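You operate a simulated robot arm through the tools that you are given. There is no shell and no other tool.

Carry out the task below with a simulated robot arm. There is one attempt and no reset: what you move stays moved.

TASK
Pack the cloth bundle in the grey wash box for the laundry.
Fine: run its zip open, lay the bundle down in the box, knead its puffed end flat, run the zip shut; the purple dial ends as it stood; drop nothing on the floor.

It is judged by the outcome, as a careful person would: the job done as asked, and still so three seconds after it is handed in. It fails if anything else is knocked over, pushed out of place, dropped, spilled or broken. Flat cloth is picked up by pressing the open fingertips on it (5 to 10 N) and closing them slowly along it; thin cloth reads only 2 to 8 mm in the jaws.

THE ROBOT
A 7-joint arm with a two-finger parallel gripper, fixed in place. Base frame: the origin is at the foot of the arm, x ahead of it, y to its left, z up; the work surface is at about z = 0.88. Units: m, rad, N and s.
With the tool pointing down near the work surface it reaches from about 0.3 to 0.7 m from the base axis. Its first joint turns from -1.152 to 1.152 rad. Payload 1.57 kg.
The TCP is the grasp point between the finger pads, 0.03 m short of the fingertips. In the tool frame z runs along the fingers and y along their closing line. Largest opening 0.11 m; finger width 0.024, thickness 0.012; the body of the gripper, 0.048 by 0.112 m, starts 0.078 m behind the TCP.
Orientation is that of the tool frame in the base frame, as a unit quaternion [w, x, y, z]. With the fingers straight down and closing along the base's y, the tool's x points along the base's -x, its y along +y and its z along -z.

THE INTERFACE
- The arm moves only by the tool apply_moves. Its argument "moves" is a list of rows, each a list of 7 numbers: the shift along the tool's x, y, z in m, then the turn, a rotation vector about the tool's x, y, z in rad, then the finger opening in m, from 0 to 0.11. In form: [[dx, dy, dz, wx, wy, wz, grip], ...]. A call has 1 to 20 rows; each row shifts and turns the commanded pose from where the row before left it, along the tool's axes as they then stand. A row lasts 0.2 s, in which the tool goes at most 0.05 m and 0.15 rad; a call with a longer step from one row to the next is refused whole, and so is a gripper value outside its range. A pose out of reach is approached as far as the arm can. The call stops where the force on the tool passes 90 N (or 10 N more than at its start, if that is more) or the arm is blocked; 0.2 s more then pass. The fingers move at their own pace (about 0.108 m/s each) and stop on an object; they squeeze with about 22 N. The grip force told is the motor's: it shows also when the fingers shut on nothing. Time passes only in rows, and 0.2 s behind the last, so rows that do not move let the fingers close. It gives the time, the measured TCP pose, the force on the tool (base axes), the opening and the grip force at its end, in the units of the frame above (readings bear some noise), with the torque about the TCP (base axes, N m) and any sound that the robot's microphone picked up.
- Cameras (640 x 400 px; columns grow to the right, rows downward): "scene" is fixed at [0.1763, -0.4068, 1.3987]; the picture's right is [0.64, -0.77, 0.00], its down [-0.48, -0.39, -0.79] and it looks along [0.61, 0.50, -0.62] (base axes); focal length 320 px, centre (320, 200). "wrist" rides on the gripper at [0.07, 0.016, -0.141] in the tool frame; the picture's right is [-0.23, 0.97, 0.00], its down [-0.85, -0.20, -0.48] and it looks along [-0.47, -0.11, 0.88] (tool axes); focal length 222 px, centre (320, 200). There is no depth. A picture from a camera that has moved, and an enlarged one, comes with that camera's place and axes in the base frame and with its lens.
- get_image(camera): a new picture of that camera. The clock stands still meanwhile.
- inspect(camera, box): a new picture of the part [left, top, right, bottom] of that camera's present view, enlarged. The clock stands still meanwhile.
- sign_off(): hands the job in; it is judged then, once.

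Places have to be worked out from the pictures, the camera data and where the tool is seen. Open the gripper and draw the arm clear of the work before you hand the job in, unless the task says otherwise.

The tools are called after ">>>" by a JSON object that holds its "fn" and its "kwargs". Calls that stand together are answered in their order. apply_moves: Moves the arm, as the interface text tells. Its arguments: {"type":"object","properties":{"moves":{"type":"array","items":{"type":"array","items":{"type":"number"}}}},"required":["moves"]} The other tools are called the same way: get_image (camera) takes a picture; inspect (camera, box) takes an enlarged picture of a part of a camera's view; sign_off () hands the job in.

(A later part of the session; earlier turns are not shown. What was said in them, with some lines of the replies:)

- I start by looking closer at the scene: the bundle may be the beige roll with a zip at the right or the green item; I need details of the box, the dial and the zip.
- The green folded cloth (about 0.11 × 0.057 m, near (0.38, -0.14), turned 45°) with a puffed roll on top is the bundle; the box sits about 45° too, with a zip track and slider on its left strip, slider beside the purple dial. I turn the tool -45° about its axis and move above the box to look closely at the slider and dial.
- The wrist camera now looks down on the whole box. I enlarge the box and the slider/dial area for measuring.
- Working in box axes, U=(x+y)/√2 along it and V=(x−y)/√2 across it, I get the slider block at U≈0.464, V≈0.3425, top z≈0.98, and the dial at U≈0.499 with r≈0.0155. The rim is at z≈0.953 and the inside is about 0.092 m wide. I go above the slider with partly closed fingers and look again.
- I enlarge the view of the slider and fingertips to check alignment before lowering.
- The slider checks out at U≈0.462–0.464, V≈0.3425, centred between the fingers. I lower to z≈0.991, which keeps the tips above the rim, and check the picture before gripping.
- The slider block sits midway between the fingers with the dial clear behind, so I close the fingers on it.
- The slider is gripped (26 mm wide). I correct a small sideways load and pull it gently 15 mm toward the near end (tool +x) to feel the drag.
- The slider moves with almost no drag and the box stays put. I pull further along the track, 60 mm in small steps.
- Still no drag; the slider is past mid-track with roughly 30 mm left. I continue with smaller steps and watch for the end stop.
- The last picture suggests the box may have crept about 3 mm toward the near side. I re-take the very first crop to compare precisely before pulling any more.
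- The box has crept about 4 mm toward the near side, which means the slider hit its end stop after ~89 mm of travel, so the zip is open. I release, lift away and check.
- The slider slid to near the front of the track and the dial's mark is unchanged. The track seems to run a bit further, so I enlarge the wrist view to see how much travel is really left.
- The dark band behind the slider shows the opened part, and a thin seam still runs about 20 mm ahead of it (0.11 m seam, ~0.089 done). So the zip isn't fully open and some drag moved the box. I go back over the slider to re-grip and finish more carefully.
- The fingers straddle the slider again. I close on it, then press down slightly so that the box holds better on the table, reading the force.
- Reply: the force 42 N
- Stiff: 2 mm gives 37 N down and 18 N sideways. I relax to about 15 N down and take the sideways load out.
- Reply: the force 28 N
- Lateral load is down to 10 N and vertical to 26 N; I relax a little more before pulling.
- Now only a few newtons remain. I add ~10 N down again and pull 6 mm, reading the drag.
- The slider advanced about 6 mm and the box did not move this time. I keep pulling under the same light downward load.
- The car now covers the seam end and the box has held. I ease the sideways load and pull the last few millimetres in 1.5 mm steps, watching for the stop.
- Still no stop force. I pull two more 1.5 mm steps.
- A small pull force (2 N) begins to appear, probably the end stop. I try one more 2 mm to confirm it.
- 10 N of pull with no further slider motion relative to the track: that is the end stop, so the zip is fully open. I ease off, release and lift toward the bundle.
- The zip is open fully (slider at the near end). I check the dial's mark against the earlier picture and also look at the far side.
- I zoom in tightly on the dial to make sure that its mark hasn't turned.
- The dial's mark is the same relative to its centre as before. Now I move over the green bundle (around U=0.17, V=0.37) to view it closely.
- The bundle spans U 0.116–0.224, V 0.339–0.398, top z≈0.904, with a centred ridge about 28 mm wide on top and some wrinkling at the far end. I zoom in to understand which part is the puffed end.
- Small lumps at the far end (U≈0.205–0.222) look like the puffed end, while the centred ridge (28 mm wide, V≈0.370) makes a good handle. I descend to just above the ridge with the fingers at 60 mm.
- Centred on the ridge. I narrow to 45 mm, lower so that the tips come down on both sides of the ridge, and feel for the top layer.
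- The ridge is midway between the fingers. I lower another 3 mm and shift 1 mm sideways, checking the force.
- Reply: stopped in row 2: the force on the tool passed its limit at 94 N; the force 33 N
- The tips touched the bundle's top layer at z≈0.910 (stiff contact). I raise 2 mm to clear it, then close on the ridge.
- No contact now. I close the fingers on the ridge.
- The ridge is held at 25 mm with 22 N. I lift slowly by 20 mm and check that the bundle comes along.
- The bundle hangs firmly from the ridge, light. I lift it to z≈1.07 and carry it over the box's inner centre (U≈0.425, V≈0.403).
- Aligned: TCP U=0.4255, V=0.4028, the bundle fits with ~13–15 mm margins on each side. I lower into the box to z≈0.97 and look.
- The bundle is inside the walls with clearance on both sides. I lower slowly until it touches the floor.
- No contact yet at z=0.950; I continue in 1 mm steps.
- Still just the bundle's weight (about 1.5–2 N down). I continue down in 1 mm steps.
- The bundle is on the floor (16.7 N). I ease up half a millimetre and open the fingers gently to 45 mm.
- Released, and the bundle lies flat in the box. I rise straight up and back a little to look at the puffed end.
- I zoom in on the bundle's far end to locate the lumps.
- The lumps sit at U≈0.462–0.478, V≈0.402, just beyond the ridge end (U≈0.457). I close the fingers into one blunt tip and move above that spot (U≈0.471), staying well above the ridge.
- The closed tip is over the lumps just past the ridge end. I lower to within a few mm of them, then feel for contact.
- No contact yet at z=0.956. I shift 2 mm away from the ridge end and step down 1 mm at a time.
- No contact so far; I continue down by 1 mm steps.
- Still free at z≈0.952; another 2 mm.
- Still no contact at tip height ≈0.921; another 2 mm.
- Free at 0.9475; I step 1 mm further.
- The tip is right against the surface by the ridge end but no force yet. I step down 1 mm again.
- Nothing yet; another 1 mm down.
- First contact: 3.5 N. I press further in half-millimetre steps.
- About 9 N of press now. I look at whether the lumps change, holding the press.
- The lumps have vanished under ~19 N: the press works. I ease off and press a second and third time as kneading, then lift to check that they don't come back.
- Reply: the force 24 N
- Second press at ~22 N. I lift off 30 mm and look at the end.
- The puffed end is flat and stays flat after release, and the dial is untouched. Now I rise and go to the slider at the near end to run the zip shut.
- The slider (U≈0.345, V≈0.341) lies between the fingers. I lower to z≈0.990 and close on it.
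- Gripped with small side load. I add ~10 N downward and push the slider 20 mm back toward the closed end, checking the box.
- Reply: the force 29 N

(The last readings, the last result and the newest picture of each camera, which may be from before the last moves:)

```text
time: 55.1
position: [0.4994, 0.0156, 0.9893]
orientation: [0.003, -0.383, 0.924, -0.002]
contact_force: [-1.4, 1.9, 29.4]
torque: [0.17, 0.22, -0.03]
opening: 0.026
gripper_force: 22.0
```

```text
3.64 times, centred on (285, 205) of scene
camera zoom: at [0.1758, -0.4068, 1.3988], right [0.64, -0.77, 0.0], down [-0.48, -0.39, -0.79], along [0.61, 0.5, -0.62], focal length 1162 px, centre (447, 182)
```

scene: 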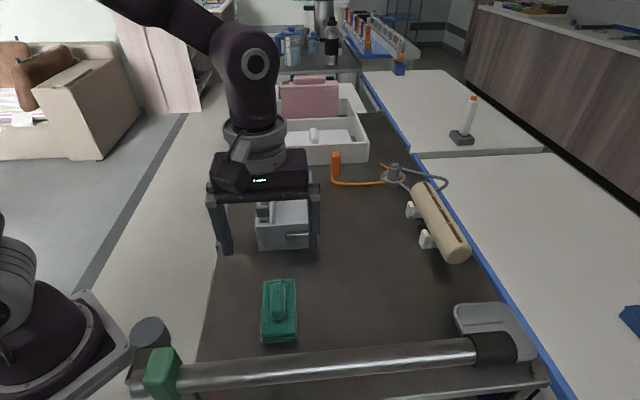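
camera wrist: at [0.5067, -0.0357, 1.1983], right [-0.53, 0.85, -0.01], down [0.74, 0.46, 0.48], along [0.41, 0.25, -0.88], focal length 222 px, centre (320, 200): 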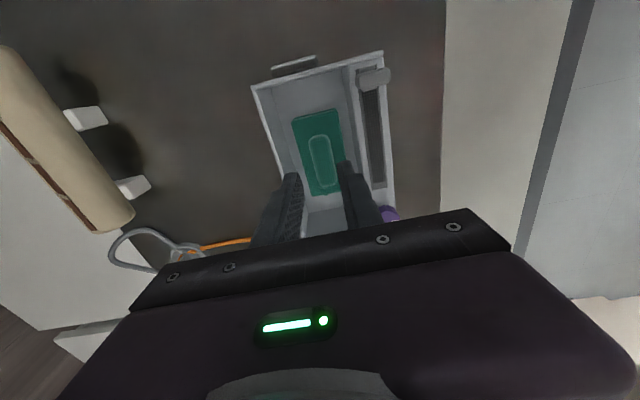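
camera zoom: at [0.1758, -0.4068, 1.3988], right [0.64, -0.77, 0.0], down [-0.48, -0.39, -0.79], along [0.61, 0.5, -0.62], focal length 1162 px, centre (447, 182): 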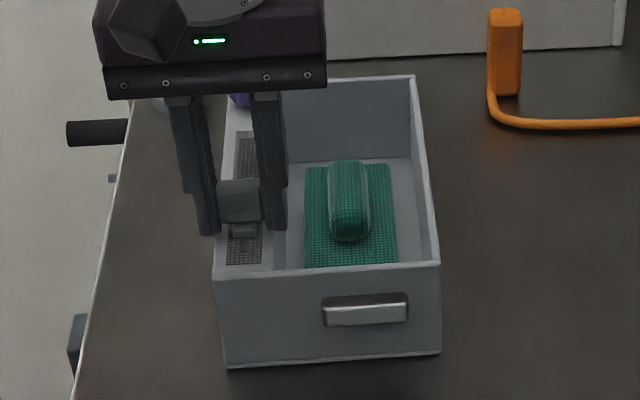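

The slider runs well and the box holds still; the downward force has grown to 29 N, so I relax it and continue 40 mm.

>>> {"fn": "apply_moves", "kwargs": {"moves": [[-0.003, 0, -0.0009, 0, 0, 0, 0.02], [-0.005, 0, 0, 0, 0, 0, 0.02], [-0.005, 0, 0, 0, 0, 0, 0.02], [-0.005, 0, 0, 0, 0, 0, 0.02], [-0.005, 0, -0.0001, 0, 0, 0, 0.02], [-0.005, 0, 0, 0, 0, 0, 0.02], [-0.005, 0, -0.0001, 0, 0, 0, 0.02], [-0.005, 0, 0, 0, 0, 0, 0.02]]}}

>>> {"fn": "inspect", "kwargs": {"camera": "scene", "box": [220, 150, 350, 260]}}

```text
time: 57.0
position: [0.5256, 0.0417, 0.9898]
orientation: [0.001, -0.383, 0.924, -0.002]
contact_force: [0.6, -0.6, -0.6]
torque: [0.0, 0.33, 0.0]
opening: 0.0262
gripper_force: 22.2
```

```text
3.64 times, centred on (285, 205) of scene
camera zoom: at [0.1765, -0.4068, 1.3987], right [0.64, -0.77, 0.0], down [-0.48, -0.39, -0.79], along [0.61, 0.5, -0.62], focal length 1162 px, centre (447, 182)
```

zoom: 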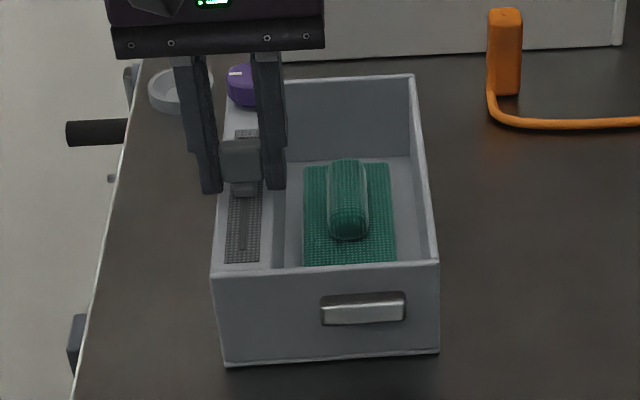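

The slider is about half way with no drag. I add a little down force and push another 40 mm.

>>> {"fn": "apply_moves", "kwargs": {"moves": [[-0.004, 0, 0.0005, 0, 0, 0, 0.02], [-0.005, 0, 0, 0, 0, 0, 0.02], [-0.005, 0, 0, 0, 0, 0, 0.02], [-0.005, 0, 0, 0, 0, 0, 0.02], [-0.005, 0, 0, 0, 0, 0, 0.02], [-0.005, 0, 0, 0, 0, 0, 0.02], [-0.005, 0, 0, 0, 0, 0, 0.02], [-0.004, 0, 0, 0, 0, 0, 0.02]]}}

>>> {"fn": "inspect", "kwargs": {"camera": "scene", "box": [220, 150, 350, 260]}}

>>> {"fn": "inspect", "kwargs": {"camera": "wrist", "box": [250, 120, 390, 250]}}

```text
time: 58.8
position: [0.5528, 0.0681, 0.9889]
orientation: [0.001, -0.382, 0.924, -0.002]
contact_force: [-0.2, -0.2, -0.6]
torque: [0.15, 0.17, -0.02]
opening: 0.0261
gripper_force: 22.2
```

```text
3.64 times, centred on (285, 205) of scene
camera zoom: at [0.1765, -0.4068, 1.3987], right [0.64, -0.77, 0.0], down [-0.48, -0.39, -0.79], along [0.61, 0.5, -0.62], focal length 1162 px, centre (447, 182)
```

zoom: 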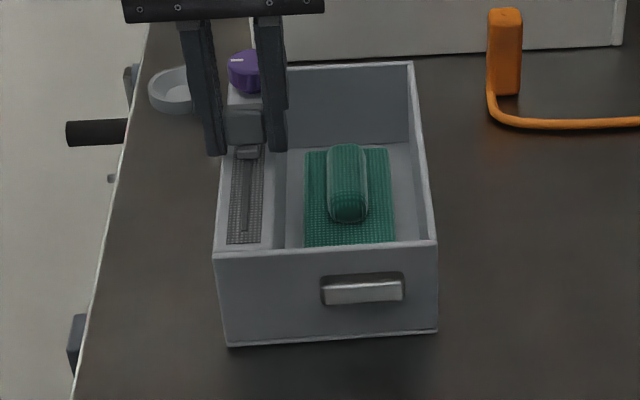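

```text
3.08 times, centred on (320, 185) of wrist
camera zoom: at [0.489, 0.031, 1.132], right [-0.53, 0.85, -0.01], down [0.74, 0.46, 0.48], along [0.41, 0.25, -0.88], focal length 684 px, centre (320, 246)
```

zoom: 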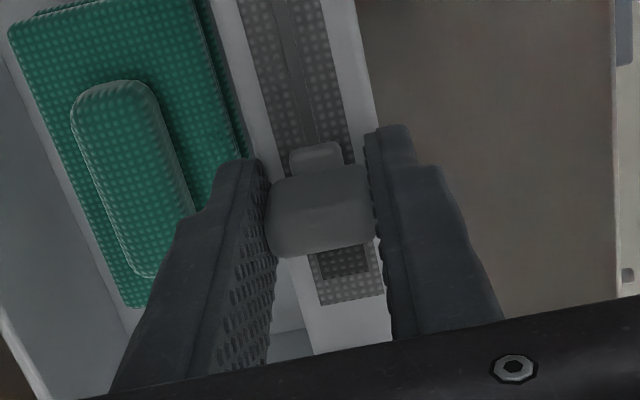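

The box slid about 17 mm along with the slider during this push, because the downward hold was lost (about 13 mm past its original spot; nothing touched). I now restore a firm downward load before moving on.

>>> {"fn": "apply_moves", "kwargs": {"moves": [[0, 0, 0.0005, 0, 0, 0, 0.02], [0, 0, 0.0004, 0, 0, 0, 0.02]]}}

```text
time: 59.4
position: [0.5533, 0.0686, 0.9893]
orientation: [0.004, -0.382, 0.924, -0.003]
contact_force: [-3.0, 3.6, 11.2]
torque: [0.06, 0.36, 0.0]
opening: 0.026
gripper_force: 22.4
```

11 N down. I add a bit more and push 4 mm in gentle steps.

>>> {"fn": "apply_moves", "kwargs": {"moves": [[0, 0, 0.0005, 0, 0, 0, 0.02], [-0.002, 0, 0, 0, 0, 0, 0.02], [-0.002, 0, 0, 0, 0, 0, 0.02]]}}

>>> {"fn": "inspect", "kwargs": {"camera": "scene", "box": [220, 150, 350, 260]}}

```text
time: 60.1
position: [0.5542, 0.0712, 0.9897]
orientation: [0.004, -0.383, 0.924, -0.002]
contact_force: [-5.8, 6.5, 33.0]
torque: [0.32, 0.31, 0.0]
opening: 0.0263
gripper_force: 21.9
```

```text
3.64 times, centred on (285, 205) of scene
camera zoom: at [0.1755, -0.4067, 1.3988], right [0.64, -0.77, 0.0], down [-0.48, -0.39, -0.79], along [0.61, 0.5, -0.62], focal length 1162 px, centre (447, 182)
```

zoom: 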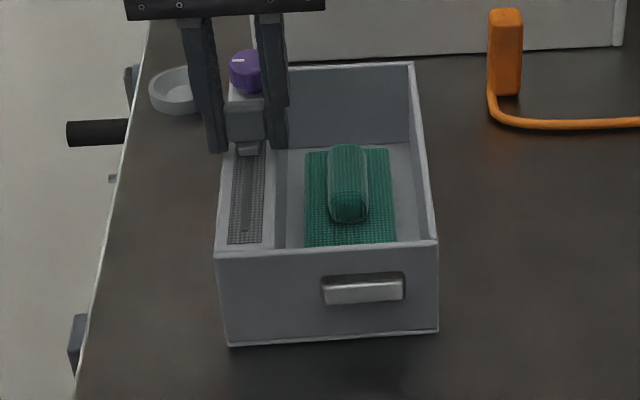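

The slider moved and the box held. I trim the load slightly and push 8 mm more.

>>> {"fn": "apply_moves", "kwargs": {"moves": [[-0.002, 0.0003, -0.0004, 0, 0, 0, 0.02], [-0.002, 0, 0, 0, 0, 0, 0.02], [-0.002, 0, 0, 0, 0, 0, 0.02], [-0.002, 0, 0, 0, 0, 0, 0.02]]}}

>>> {"fn": "inspect", "kwargs": {"camera": "scene", "box": [220, 150, 350, 260]}}

```text
time: 61.1
position: [0.5599, 0.0756, 0.9888]
orientation: [0.003, -0.382, 0.924, -0.003]
contact_force: [-3.6, 3.6, 33.6]
torque: [0.26, 0.2, 0.01]
opening: 0.0261
gripper_force: 22.1
```

```text
3.64 times, centred on (285, 205) of scene
camera zoom: at [0.1756, -0.4068, 1.3988], right [0.64, -0.77, 0.0], down [-0.48, -0.39, -0.79], along [0.61, 0.5, -0.62], focal length 1162 px, centre (447, 182)
```

zoom: 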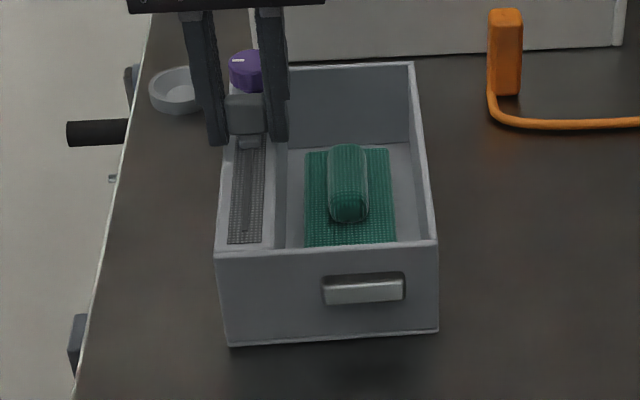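

Box still holds. About 22 mm remain to the closed stop; I continue 8 mm at a time.

>>> {"fn": "apply_moves", "kwargs": {"moves": [[-0.002, 0.0001, -0.0003, 0, 0, 0, 0.02], [-0.002, 0, 0, 0, 0, 0, 0.02], [-0.002, 0, 0, 0, 0, 0, 0.02], [-0.002, 0, 0, 0, 0, 0, 0.02]]}}

>>> {"fn": "inspect", "kwargs": {"camera": "scene", "box": [220, 150, 350, 260]}}

```text
time: 62.1
position: [0.567, 0.0837, 0.9893]
orientation: [0.003, -0.382, 0.924, -0.003]
contact_force: [0.6, -0.8, 13.8]
torque: [-0.02, 0.3, -0.05]
opening: 0.026
gripper_force: 22.8
```

```text
3.64 times, centred on (285, 205) of scene
camera zoom: at [0.176, -0.4068, 1.3987], right [0.64, -0.77, 0.0], down [-0.48, -0.39, -0.79], along [0.61, 0.5, -0.62], focal length 1162 px, centre (447, 182)
```

zoom: 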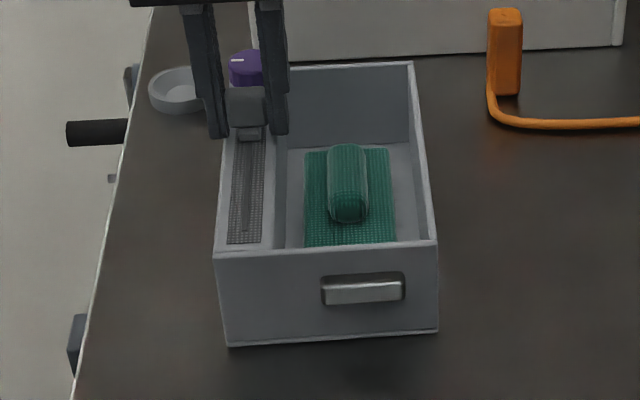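

Still holding, 14 N down, slider at U≈0.460. I push another 6 mm and look at the dial clearance.

>>> {"fn": "apply_moves", "kwargs": {"moves": [[-0.002, 0, 0.0003, 0, 0, 0, 0.02], [-0.002, 0, 0, 0, 0, 0, 0.02], [-0.002, 0, 0, 0, 0, 0, 0.02]]}}

>>> {"fn": "inspect", "kwargs": {"camera": "wrist", "box": [250, 120, 390, 250]}}

>>> {"fn": "inspect", "kwargs": {"camera": "scene", "box": [220, 150, 350, 260]}}

```text
time: 63.0
position: [0.5702, 0.0874, 0.9888]
orientation: [0.003, -0.383, 0.924, -0.002]
contact_force: [4.2, -2.0, 14.5]
torque: [0.09, 0.16, -0.02]
opening: 0.0263
gripper_force: 21.8
```

```text
3.08 times, centred on (320, 185) of wrist
camera zoom: at [0.5068, 0.0492, 1.1312], right [-0.53, 0.85, -0.01], down [0.74, 0.46, 0.48], along [0.41, 0.25, -0.88], focal length 684 px, centre (320, 246)
```

zoom: 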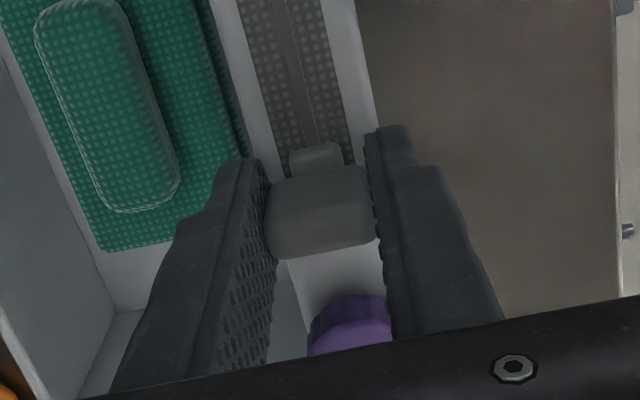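

```text
3.64 times, centred on (285, 205) of scene
camera zoom: at [0.1761, -0.4069, 1.3987], right [0.64, -0.77, 0.0], down [-0.48, -0.39, -0.79], along [0.61, 0.5, -0.62], focal length 1162 px, centre (447, 182)
```

zoom: 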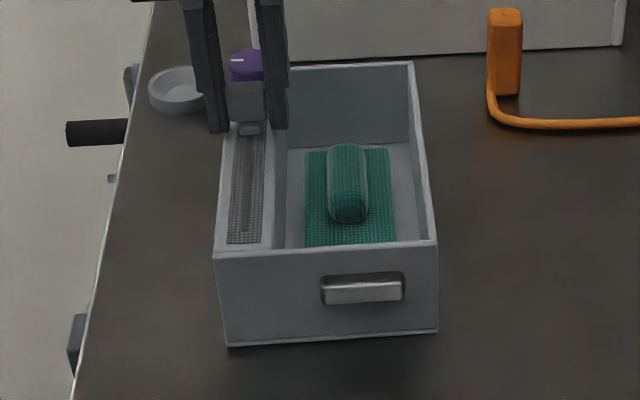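

The gap to the dial is still a bit larger than at the start, about 6 mm left. I push 4 mm further and check.

>>> {"fn": "apply_moves", "kwargs": {"moves": [[-0.002, 0, 0.0001, 0, 0, 0, 0.02], [-0.002, 0, 0, 0, 0, 0, 0.02]]}}

>>> {"fn": "inspect", "kwargs": {"camera": "wrist", "box": [240, 130, 400, 250]}}

>>> {"fn": "inspect", "kwargs": {"camera": "scene", "box": [220, 150, 350, 260]}}

```text
time: 63.5
position: [0.5738, 0.0891, 0.9884]
orientation: [0.002, -0.383, 0.924, -0.003]
contact_force: [3.2, -3.5, 9.5]
torque: [0.05, 0.06, -0.04]
opening: 0.0264
gripper_force: 22.0
```

```text
3.33 times, centred on (320, 190) of wrist
camera zoom: at [0.5097, 0.0519, 1.1313], right [-0.53, 0.85, -0.01], down [0.74, 0.46, 0.48], along [0.41, 0.25, -0.88], focal length 740 px, centre (320, 233)
```

zoom: 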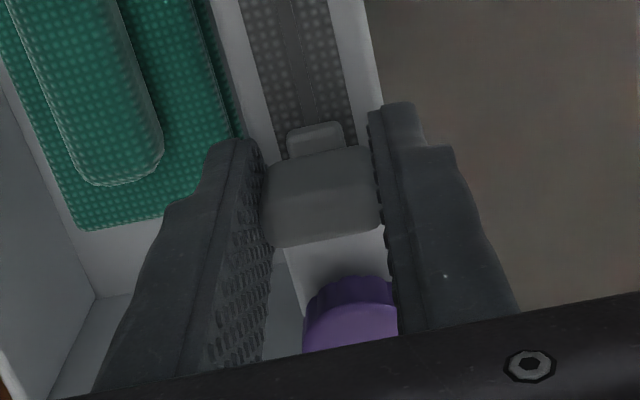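

```text
3.64 times, centred on (285, 205) of scene
camera zoom: at [0.1762, -0.4069, 1.3987], right [0.64, -0.77, 0.0], down [-0.48, -0.39, -0.79], along [0.61, 0.5, -0.62], focal length 1162 px, centre (447, 182)
```

zoom: 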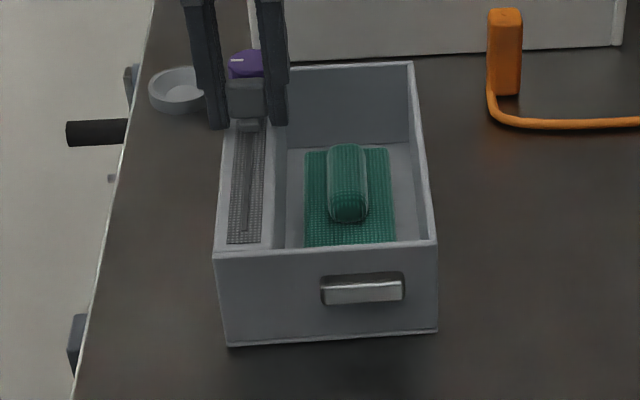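

The gap now nearly matches the initial view. I push two more 1 mm steps to feel for the closed end stop.

>>> {"fn": "apply_moves", "kwargs": {"moves": [[-0.001, 0, 0.0002, 0, 0, 0, 0.02], [-0.001, 0, 0, 0, 0, 0, 0.02]]}}

>>> {"fn": "inspect", "kwargs": {"camera": "wrist", "box": [240, 130, 400, 250]}}

>>> {"fn": "inspect", "kwargs": {"camera": "scene", "box": [220, 150, 350, 260]}}

```text
time: 64.2
position: [0.5748, 0.0899, 0.9887]
orientation: [0.003, -0.382, 0.924, -0.003]
contact_force: [3.0, -1.9, 18.8]
torque: [0.05, 0.29, -0.03]
opening: 0.026
gripper_force: 21.9
```

```text
3.33 times, centred on (320, 190) of wrist
camera zoom: at [0.5111, 0.0533, 1.1311], right [-0.53, 0.85, -0.01], down [0.74, 0.46, 0.48], along [0.41, 0.25, -0.88], focal length 740 px, centre (320, 233)
```

zoom: 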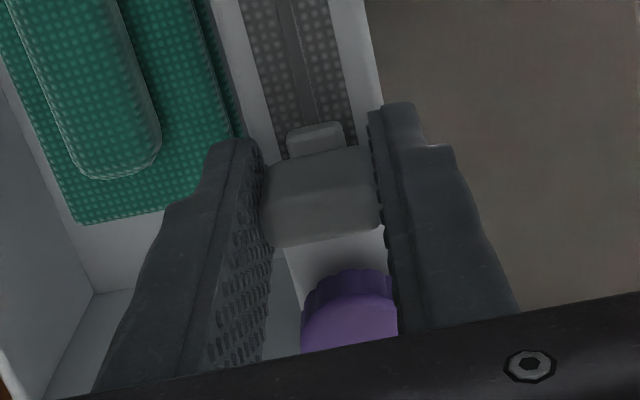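

```text
3.64 times, centred on (285, 205) of scene
camera zoom: at [0.176, -0.4069, 1.3987], right [0.64, -0.77, 0.0], down [-0.48, -0.39, -0.79], along [0.61, 0.5, -0.62], focal length 1162 px, centre (447, 182)
```

zoom: 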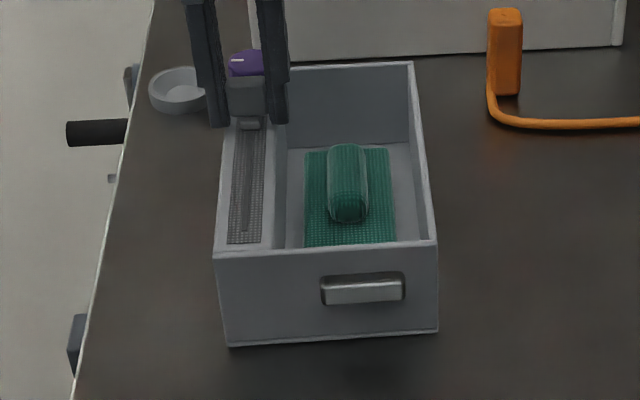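

No stop felt yet and the dial is still clear. I push another 2 mm gently.

>>> {"fn": "apply_moves", "kwargs": {"moves": [[-0.001, 0, 0, 0, 0, 0, 0.02], [-0.001, 0, 0, 0, 0, 0, 0.02]]}}

>>> {"fn": "inspect", "kwargs": {"camera": "wrist", "box": [240, 130, 400, 250]}}

>>> {"fn": "inspect", "kwargs": {"camera": "scene", "box": [220, 150, 350, 260]}}

```text
time: 64.8
position: [0.576, 0.0906, 0.9884]
orientation: [0.002, -0.382, 0.924, -0.003]
contact_force: [-2.8, -4.1, 21.6]
torque: [0.3, 0.15, 0.01]
opening: 0.0261
gripper_force: 22.1
```

```text
3.33 times, centred on (320, 190) of wrist
camera zoom: at [0.5123, 0.0545, 1.1312], right [-0.53, 0.85, -0.01], down [0.74, 0.46, 0.48], along [0.41, 0.25, -0.88], focal length 740 px, centre (320, 233)
```

zoom: 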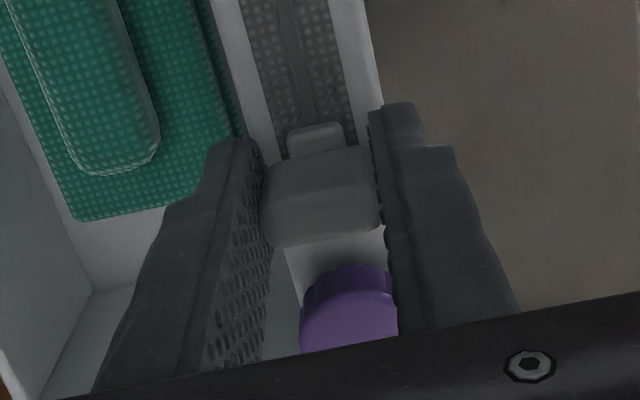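

```text
3.64 times, centred on (285, 205) of scene
camera zoom: at [0.1758, -0.407, 1.3987], right [0.64, -0.77, 0.0], down [-0.48, -0.39, -0.79], along [0.61, 0.5, -0.62], focal length 1162 px, centre (447, 182)
```

zoom: 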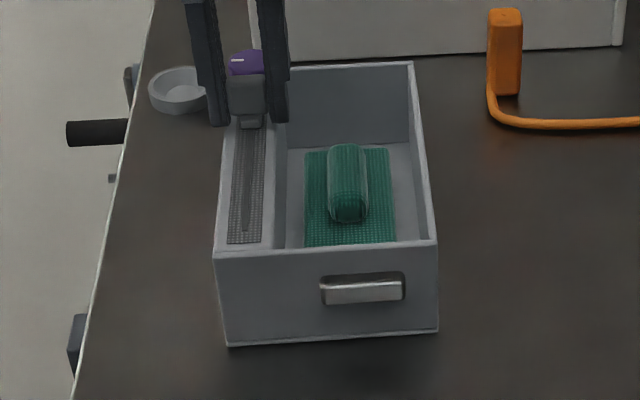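

About 5 N of resistance appears along the track: likely the closed stop. I confirm with one more 0.7 mm.

>>> {"fn": "apply_moves", "kwargs": {"moves": [[-0.0007, 0, 0, 0, 0, 0, 0.02], [0, 0, 0, 0, 0, 0, 0.02]]}}

```text
time: 65.3
position: [0.576, 0.0918, 0.9887]
orientation: [0.001, -0.382, 0.924, -0.003]
contact_force: [-6.6, -7.6, 26.7]
torque: [0.08, 0.32, 0.03]
opening: 0.0259
gripper_force: 21.7
```

Resistance rose to 10 N: the zip is shut at its stop. I relieve the load, release and lift straight up.

>>> {"fn": "apply_moves", "kwargs": {"moves": [[0.0006, 0, -0.0006, 0, 0, 0, 0.02], [0, 0, -0.0005, 0, 0, 0, 0.02], [0, 0, 0, 0, 0, 0, 0.03], [0, 0, 0, 0, 0, 0, 0.045], [0, 0, 0, 0, 0, 0, 0.055], [0, 0, -0.015, 0, 0, 0, 0.055], [0, 0, -0.03, 0, 0, 0, 0.055], [0, 0, -0.03, 0, 0, 0, 0.055], [0.02, 0, -0.03, 0, 0, 0, 0.055], [0.03, 0, 0, 0, 0, 0, 0.055], [0.03, 0, 0, 0, 0, 0, 0.055], [0, 0, 0, 0, 0, 0, 0.055]]}}

>>> {"fn": "inspect", "kwargs": {"camera": "scene", "box": [220, 150, 350, 260]}}

>>> {"fn": "get_image", "kwargs": {"camera": "wrist"}}

>>> {"fn": "inspect", "kwargs": {"camera": "scene", "box": [240, 150, 300, 210]}}

```text
time: 68.0
position: [0.5196, 0.0363, 1.0944]
orientation: [0.002, -0.382, 0.924, -0.002]
contact_force: [-0.8, 0.4, -0.4]
torque: [0.04, -0.01, -0.02]
opening: 0.055
gripper_force: 0.0
```

```text
3.64 times, centred on (285, 205) of scene
camera zoom: at [0.1763, -0.4068, 1.3987], right [0.64, -0.77, 0.0], down [-0.48, -0.39, -0.79], along [0.61, 0.5, -0.62], focal length 1162 px, centre (447, 182)
```

zoom: 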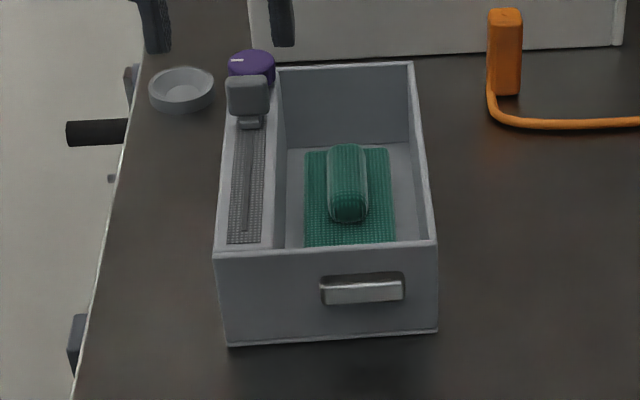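

```text
taken
camera wrist: at [0.455, -0.0008, 1.2368], right [-0.53, 0.85, -0.01], down [0.74, 0.46, 0.48], along [0.41, 0.25, -0.88], focal length 222 px, centre (320, 200)
```

wrist: 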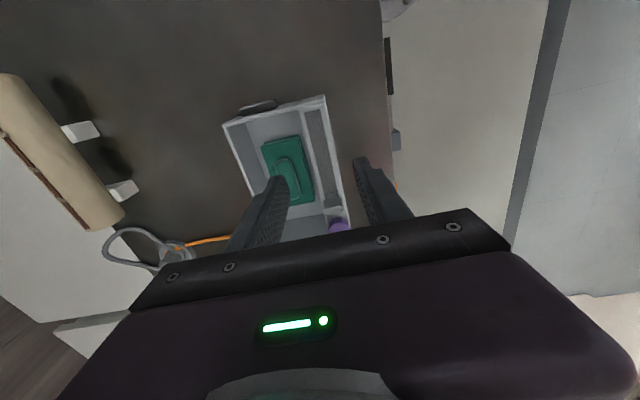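

```text
6.67 times, centred on (270, 180) of scene
camera zoom: at [0.1763, -0.4068, 1.3987], right [0.64, -0.77, 0.0], down [-0.48, -0.39, -0.79], along [0.61, 0.5, -0.62], focal length 2130 px, centre (653, 333)
```

zoom: 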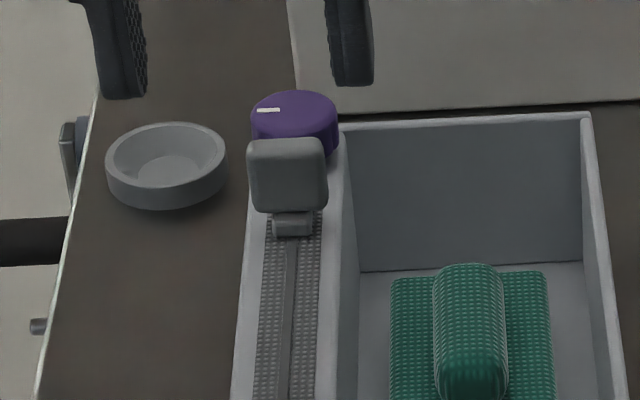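

The zip is shut just as at the start, the dial mark is unchanged, and the bundle lies flat. The box itself ended about 12 mm too far back, so I'll nudge it back by pressing closed fingers against the inside of its near wall, in the gap in front of the bundle. First I hover there to check the clearance.

>>> {"fn": "apply_moves", "kwargs": {"moves": [[0.0135, -0.024, 0, 0, 0, 0, 0.0], [0.0136, -0.0242, 0, 0, 0, 0, 0.0], [0, 0, 0.03, 0, 0, 0, 0.0], [0, 0, 0.03, 0, 0, 0, 0.0], [0, 0, 0, 0, 0, 0, 0.0]]}}

>>> {"fn": "get_image", "kwargs": {"camera": "wrist"}}

>>> {"fn": "inspect", "kwargs": {"camera": "wrist", "box": [230, 90, 410, 240]}}

>>> {"fn": "inspect", "kwargs": {"camera": "scene", "box": [220, 140, 350, 260]}}

```text
time: 69.2
position: [0.5343, -0.0177, 1.0344]
orientation: [0.002, -0.383, 0.924, -0.002]
contact_force: [-0.1, -0.3, 0.7]
torque: [-0.01, 0.05, -0.01]
opening: 0.0
gripper_force: 21.4
```

```text
taken
camera wrist: at [0.4703, -0.0543, 1.1769], right [-0.53, 0.85, -0.01], down [0.74, 0.46, 0.48], along [0.41, 0.25, -0.88], focal length 222 px, centre (320, 200)
```

wrist: 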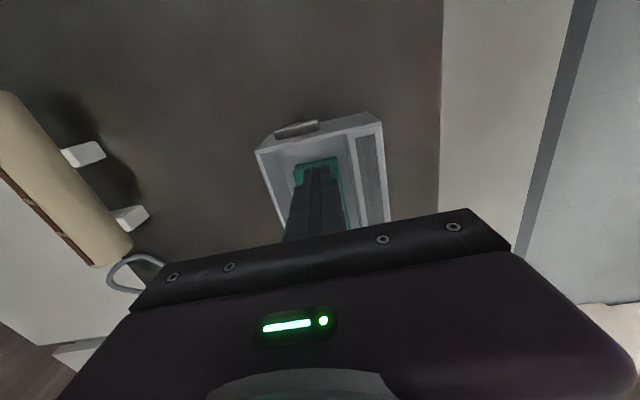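

```text
2.67 times, centred on (320, 165) of wrist
camera zoom: at [0.4703, -0.0543, 1.1769], right [-0.53, 0.85, -0.01], down [0.74, 0.46, 0.48], along [0.41, 0.25, -0.88], focal length 592 px, centre (320, 293)
```

zoom: 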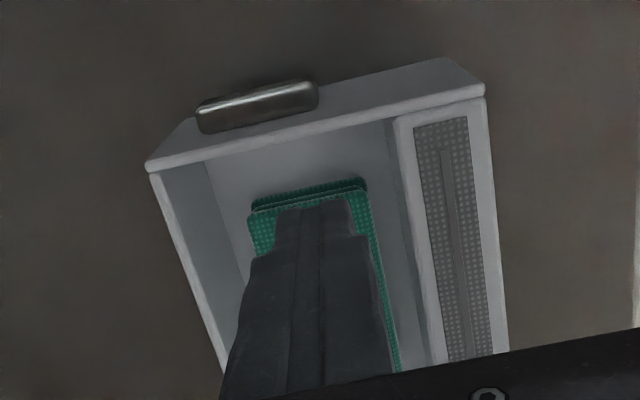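

```text
3.33 times, centred on (285, 200) of scene
camera zoom: at [0.1763, -0.4068, 1.3987], right [0.64, -0.77, 0.0], down [-0.48, -0.39, -0.79], along [0.61, 0.5, -0.62], focal length 1065 px, centre (437, 200)
```

zoom: 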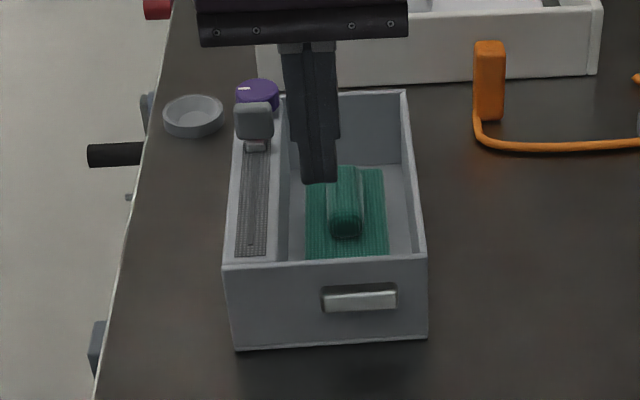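

The gap between the inner near wall (U≈0.350) and the bundle's near edge (U≈0.385) is about 35 mm, enough for the 24 mm fingers. I lower into it slowly, to z≈0.945.

>>> {"fn": "apply_moves", "kwargs": {"moves": [[-0.0012, 0, 0.03, 0, 0, 0, 0.0], [0, 0, 0.02, 0, 0, 0, 0.0], [0, 0, 0.015, 0, 0, 0, 0.0], [0, 0, 0.01, 0, 0, 0, 0.0], [0, 0, 0.008, 0, 0, 0, 0.0], [0, 0, 0.006, 0, 0, 0, 0.0], [0, 0, 0, 0, 0, 0, 0.0]]}}

>>> {"fn": "inspect", "kwargs": {"camera": "wrist", "box": [230, 90, 410, 240]}}

>>> {"fn": "inspect", "kwargs": {"camera": "scene", "box": [220, 150, 350, 260]}}

```text
time: 70.8
position: [0.5364, -0.0171, 0.9454]
orientation: [0.002, -0.383, 0.924, -0.002]
contact_force: [-0.2, 1.1, 0.6]
torque: [0.01, 0.0, -0.02]
opening: 0.0
gripper_force: 21.6
```

```text
2.67 times, centred on (320, 165) of wrist
camera zoom: at [0.4719, -0.054, 1.0882], right [-0.53, 0.85, -0.01], down [0.74, 0.46, 0.48], along [0.41, 0.25, -0.88], focal length 592 px, centre (320, 293)
```

zoom: 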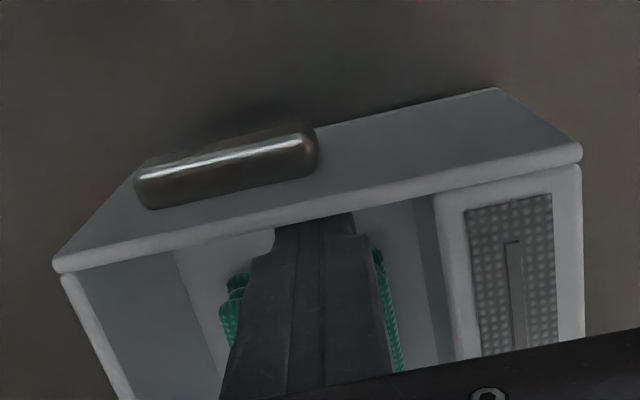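

```text
3.64 times, centred on (285, 205) of scene
camera zoom: at [0.1763, -0.4068, 1.3987], right [0.64, -0.77, 0.0], down [-0.48, -0.39, -0.79], along [0.61, 0.5, -0.62], focal length 1162 px, centre (447, 182)
```

zoom: 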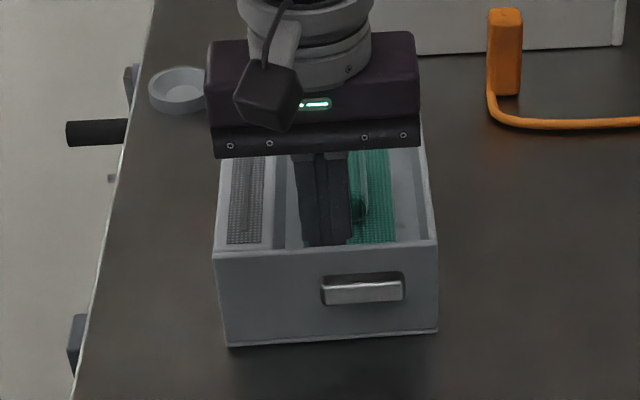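

Fingers are in the gap without touching anything. I move toward the near wall in small steps until contact, then nudge.

>>> {"fn": "apply_moves", "kwargs": {"moves": [[0.002, 0, 0, 0, 0, 0, 0.0], [0.002, 0, 0, 0, 0, 0, 0.0], [0.0015, 0, 0, 0, 0, 0, 0.0], [0.0015, 0, 0, 0, 0, 0, 0.0]]}}

>>> {"fn": "inspect", "kwargs": {"camera": "scene", "box": [220, 150, 350, 260]}}

```text
time: 71.8
position: [0.5317, -0.0213, 0.945]
orientation: [0.004, -0.383, 0.924, -0.002]
contact_force: [3.9, 1.5, -1.5]
torque: [-0.06, 0.05, -0.08]
opening: 0.0
gripper_force: 21.3
```

```text
3.64 times, centred on (285, 205) of scene
camera zoom: at [0.1764, -0.4067, 1.3987], right [0.64, -0.77, 0.0], down [-0.48, -0.39, -0.79], along [0.61, 0.5, -0.62], focal length 1162 px, centre (447, 182)
```

zoom: 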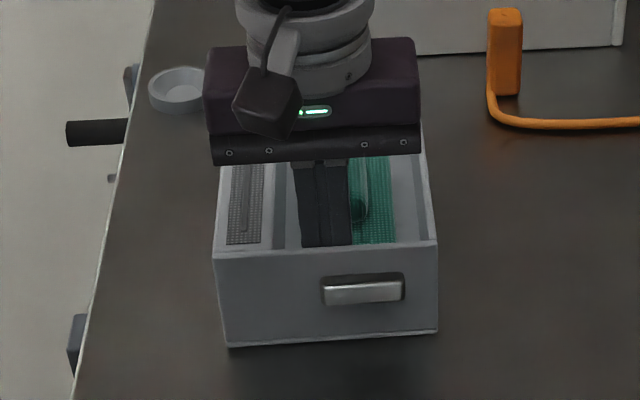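

Light contact with the wall (about 4 N). I nudge 8 mm in 2 mm steps and compare with the original picture.

>>> {"fn": "apply_moves", "kwargs": {"moves": [[0.002, 0, 0, 0, 0, 0, 0.0], [0.002, 0, 0, 0, 0, 0, 0.0], [0.002, 0, 0, 0, 0, 0, 0.0], [0.002, 0, 0, 0, 0, 0, 0.0]]}}

>>> {"fn": "inspect", "kwargs": {"camera": "scene", "box": [220, 150, 350, 260]}}

```text
time: 72.8
position: [0.5243, -0.027, 0.9444]
orientation: [0.002, -0.383, 0.924, -0.002]
contact_force: [4.9, 4.8, 2.8]
torque: [-0.05, 0.09, -0.05]
opening: 0.0003
gripper_force: 21.2
```

```text
3.64 times, centred on (285, 205) of scene
camera zoom: at [0.1764, -0.4066, 1.3987], right [0.64, -0.77, 0.0], down [-0.48, -0.39, -0.79], along [0.61, 0.5, -0.62], focal length 1162 px, centre (447, 182)
```

zoom: 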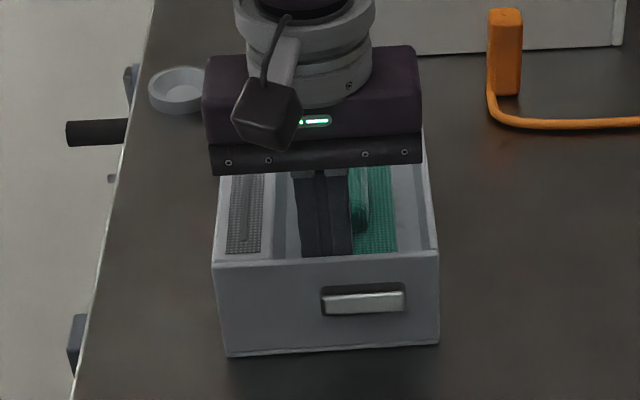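

The box moved about 8 mm back; 4 mm remain to its original place. I nudge the rest.

>>> {"fn": "apply_moves", "kwargs": {"moves": [[0.002, 0, 0, 0, 0, 0, 0.0], [0.002, 0, 0, 0, 0, 0, 0.0]]}}

>>> {"fn": "inspect", "kwargs": {"camera": "scene", "box": [220, 150, 350, 260]}}

```text
time: 73.3
position: [0.5228, -0.0294, 0.9452]
orientation: [0.002, -0.382, 0.924, -0.002]
contact_force: [1.7, 3.5, 1.6]
torque: [0.0, 0.06, -0.07]
opening: 0.0002
gripper_force: 21.0
```

```text
3.64 times, centred on (285, 205) of scene
camera zoom: at [0.1763, -0.4067, 1.3987], right [0.64, -0.77, 0.0], down [-0.48, -0.39, -0.79], along [0.61, 0.5, -0.62], focal length 1162 px, centre (447, 182)
```

zoom: 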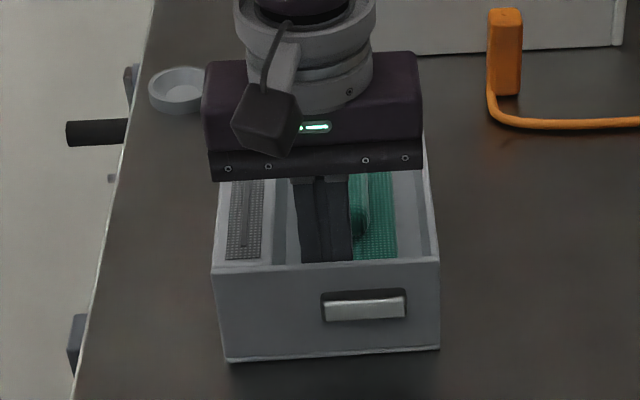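

The box corners match the original picture again. I back off 3 mm from the wall, lift straight out, and draw the arm clear with the gripper open.

>>> {"fn": "apply_moves", "kwargs": {"moves": [[-0.002, 0, 0, 0, 0, 0, 0.0], [-0.002, 0, 0, 0, 0, 0, 0.0], [0, 0, -0.01, 0, 0, 0, 0.0], [0, 0, -0.02, 0, 0, 0, 0.0], [0, 0, -0.03, 0, 0, 0, 0.0], [0, 0, -0.04, 0, 0, 0, 0.0], [0, 0, -0.045, 0, 0, 0, 0.0], [0, 0, -0.045, 0, 0, 0, 0.05], [0.03, 0, -0.02, 0, 0, 0, 0.09], [0.03, 0, -0.02, 0, 0, 0, 0.11], [0.03, 0, 0, 0, 0, 0, 0.11], [0, 0, 0, 0, 0, 0, 0.11]]}}

>>> {"fn": "get_image", "kwargs": {"camera": "wrist"}}

>>> {"fn": "get_image", "kwargs": {"camera": "scene"}}

>>> {"fn": "inspect", "kwargs": {"camera": "scene", "box": [220, 150, 350, 260]}}

```text
time: 76.0
position: [0.4598, -0.0906, 1.1756]
orientation: [0.002, -0.383, 0.924, -0.003]
contact_force: [0.8, -0.1, 0.3]
torque: [-0.01, -0.01, -0.02]
opening: 0.1099
gripper_force: 0.1
```

```text
taken
camera wrist: at [0.3965, -0.1282, 1.3178], right [-0.53, 0.85, -0.01], down [0.74, 0.46, 0.48], along [0.41, 0.25, -0.88], focal length 222 px, centre (320, 200)
```

wrist: 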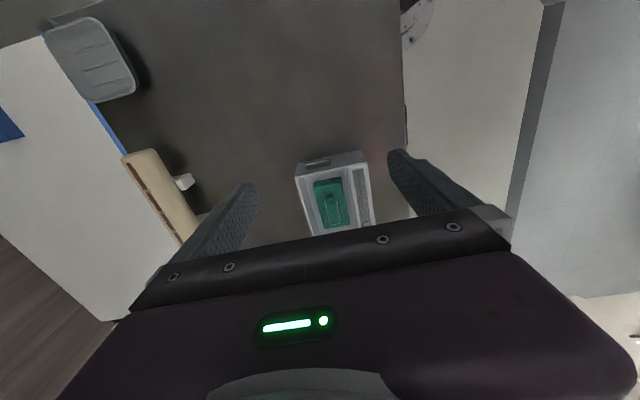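

```text
taken
```

scene: 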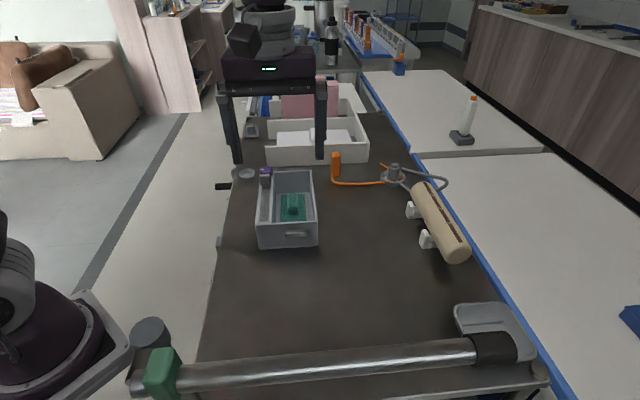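

```text
3.64 times, centred on (285, 205) of scene
camera zoom: at [0.1763, -0.4068, 1.3987], right [0.64, -0.77, 0.0], down [-0.48, -0.39, -0.79], along [0.61, 0.5, -0.62], focal length 1162 px, centre (447, 182)
```

zoom: 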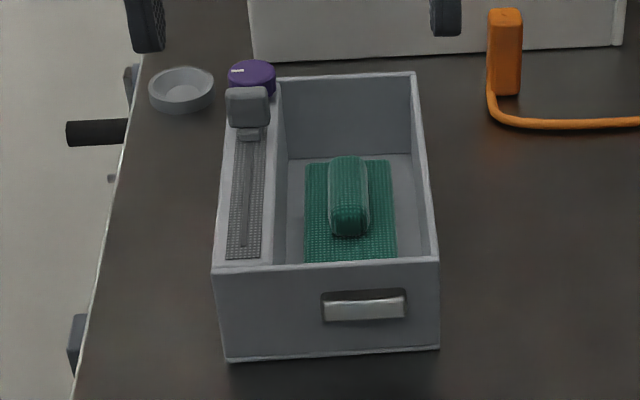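

Everything matches the starting layout, with the bundle in the box and the zip shut. I zoom in for a last check of the dial mark, slider and flattened end.

>>> {"fn": "inspect", "kwargs": {"camera": "scene", "box": [255, 160, 285, 185]}}

>>> {"fn": "inspect", "kwargs": {"camera": "scene", "box": [240, 155, 300, 215]}}

>>> {"fn": "inspect", "kwargs": {"camera": "scene", "box": [275, 185, 325, 225]}}

>>> {"fn": "inspect", "kwargs": {"camera": "wrist", "box": [280, 140, 390, 240]}}

```text
16.00 times, centred on (270, 172) of scene
camera zoom: at [0.1763, -0.4068, 1.3987], right [0.64, -0.77, 0.0], down [-0.48, -0.39, -0.79], along [0.61, 0.5, -0.62], focal length 5112 px, centre (1120, 640)
```

zoom: 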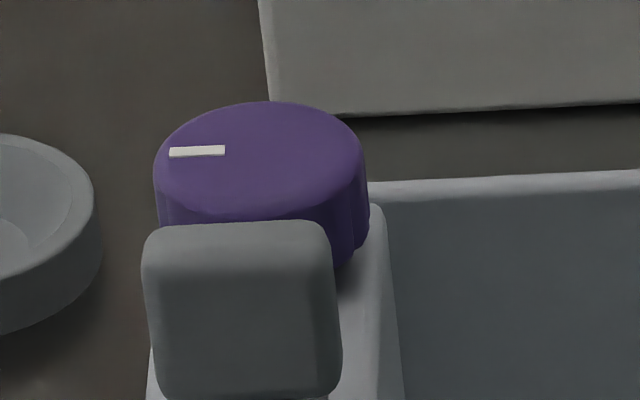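

```text
6.67 times, centred on (270, 185) of scene
camera zoom: at [0.1763, -0.4068, 1.3987], right [0.64, -0.77, 0.0], down [-0.48, -0.39, -0.79], along [0.61, 0.5, -0.62], focal length 2130 px, centre (653, 300)
```

zoom: 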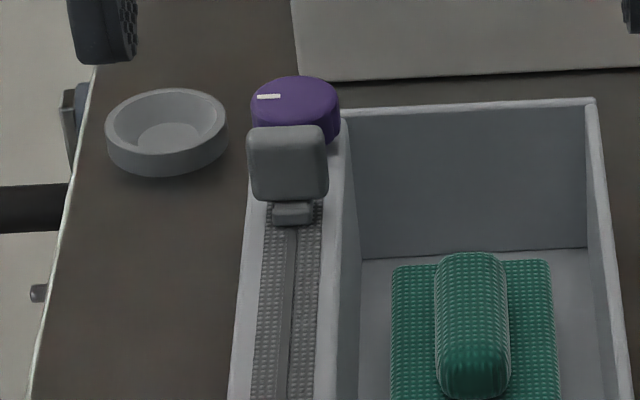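

```text
10.00 times, centred on (300, 205) of scene
camera zoom: at [0.1763, -0.4068, 1.3987], right [0.64, -0.77, 0.0], down [-0.48, -0.39, -0.79], along [0.61, 0.5, -0.62], focal length 3195 px, centre (520, 150)
```

zoom: 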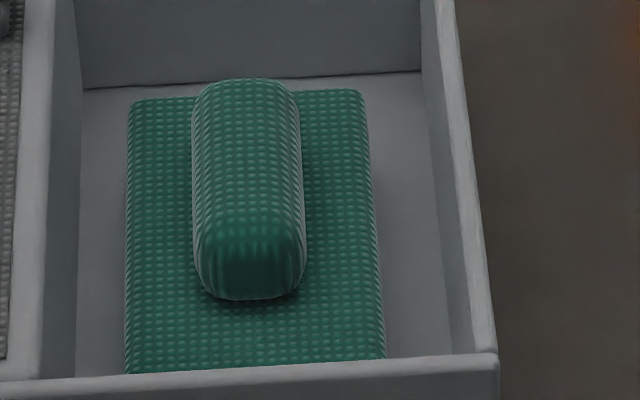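

```text
4.00 times, centred on (335, 190) of wrist
camera zoom: at [0.3965, -0.1282, 1.3178], right [-0.53, 0.85, -0.01], down [0.74, 0.46, 0.48], along [0.41, 0.25, -0.88], focal length 888 px, centre (260, 240)
```

zoom: 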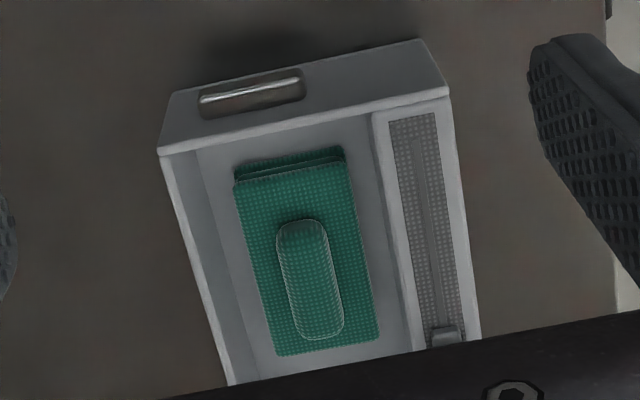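

The dial mark and slider are in the same place as in the first pictures. The bundle lies flat in the box with the lumps gone, the zip is shut, nothing else has moved, and the arm is clear with the gripper open. I hand the job in.

>>> {"fn": "sign_off", "kwargs": {}}

```text
The job is handed in.
```

The cloth bundle is packed in the grey wash box and the job is handed in. I have no verdict back yet.

- **Zip:** I ran it fully open to its end stop before packing. Afterwards I ran it shut to the closed stop, and the slider is back where it started.
- **Bundle:** It lies flat on the box floor. The lumps at its puffed end went flat under two presses of about 20 N and had not come back in the last picture, about 27 seconds later.
- **Purple dial:** I never touched it, and its mark reads the same as in the first pictures.
- **Box position:** The box slid while I worked the zip, about 4 mm toward the near side on opening and then to about 12 mm past its starting place on closing. I nudged it back from the inside, and its corners match the original picture to within about a millimetre.

Nothing was dropped or knocked over. The gripper is open and the arm is clear of the box.
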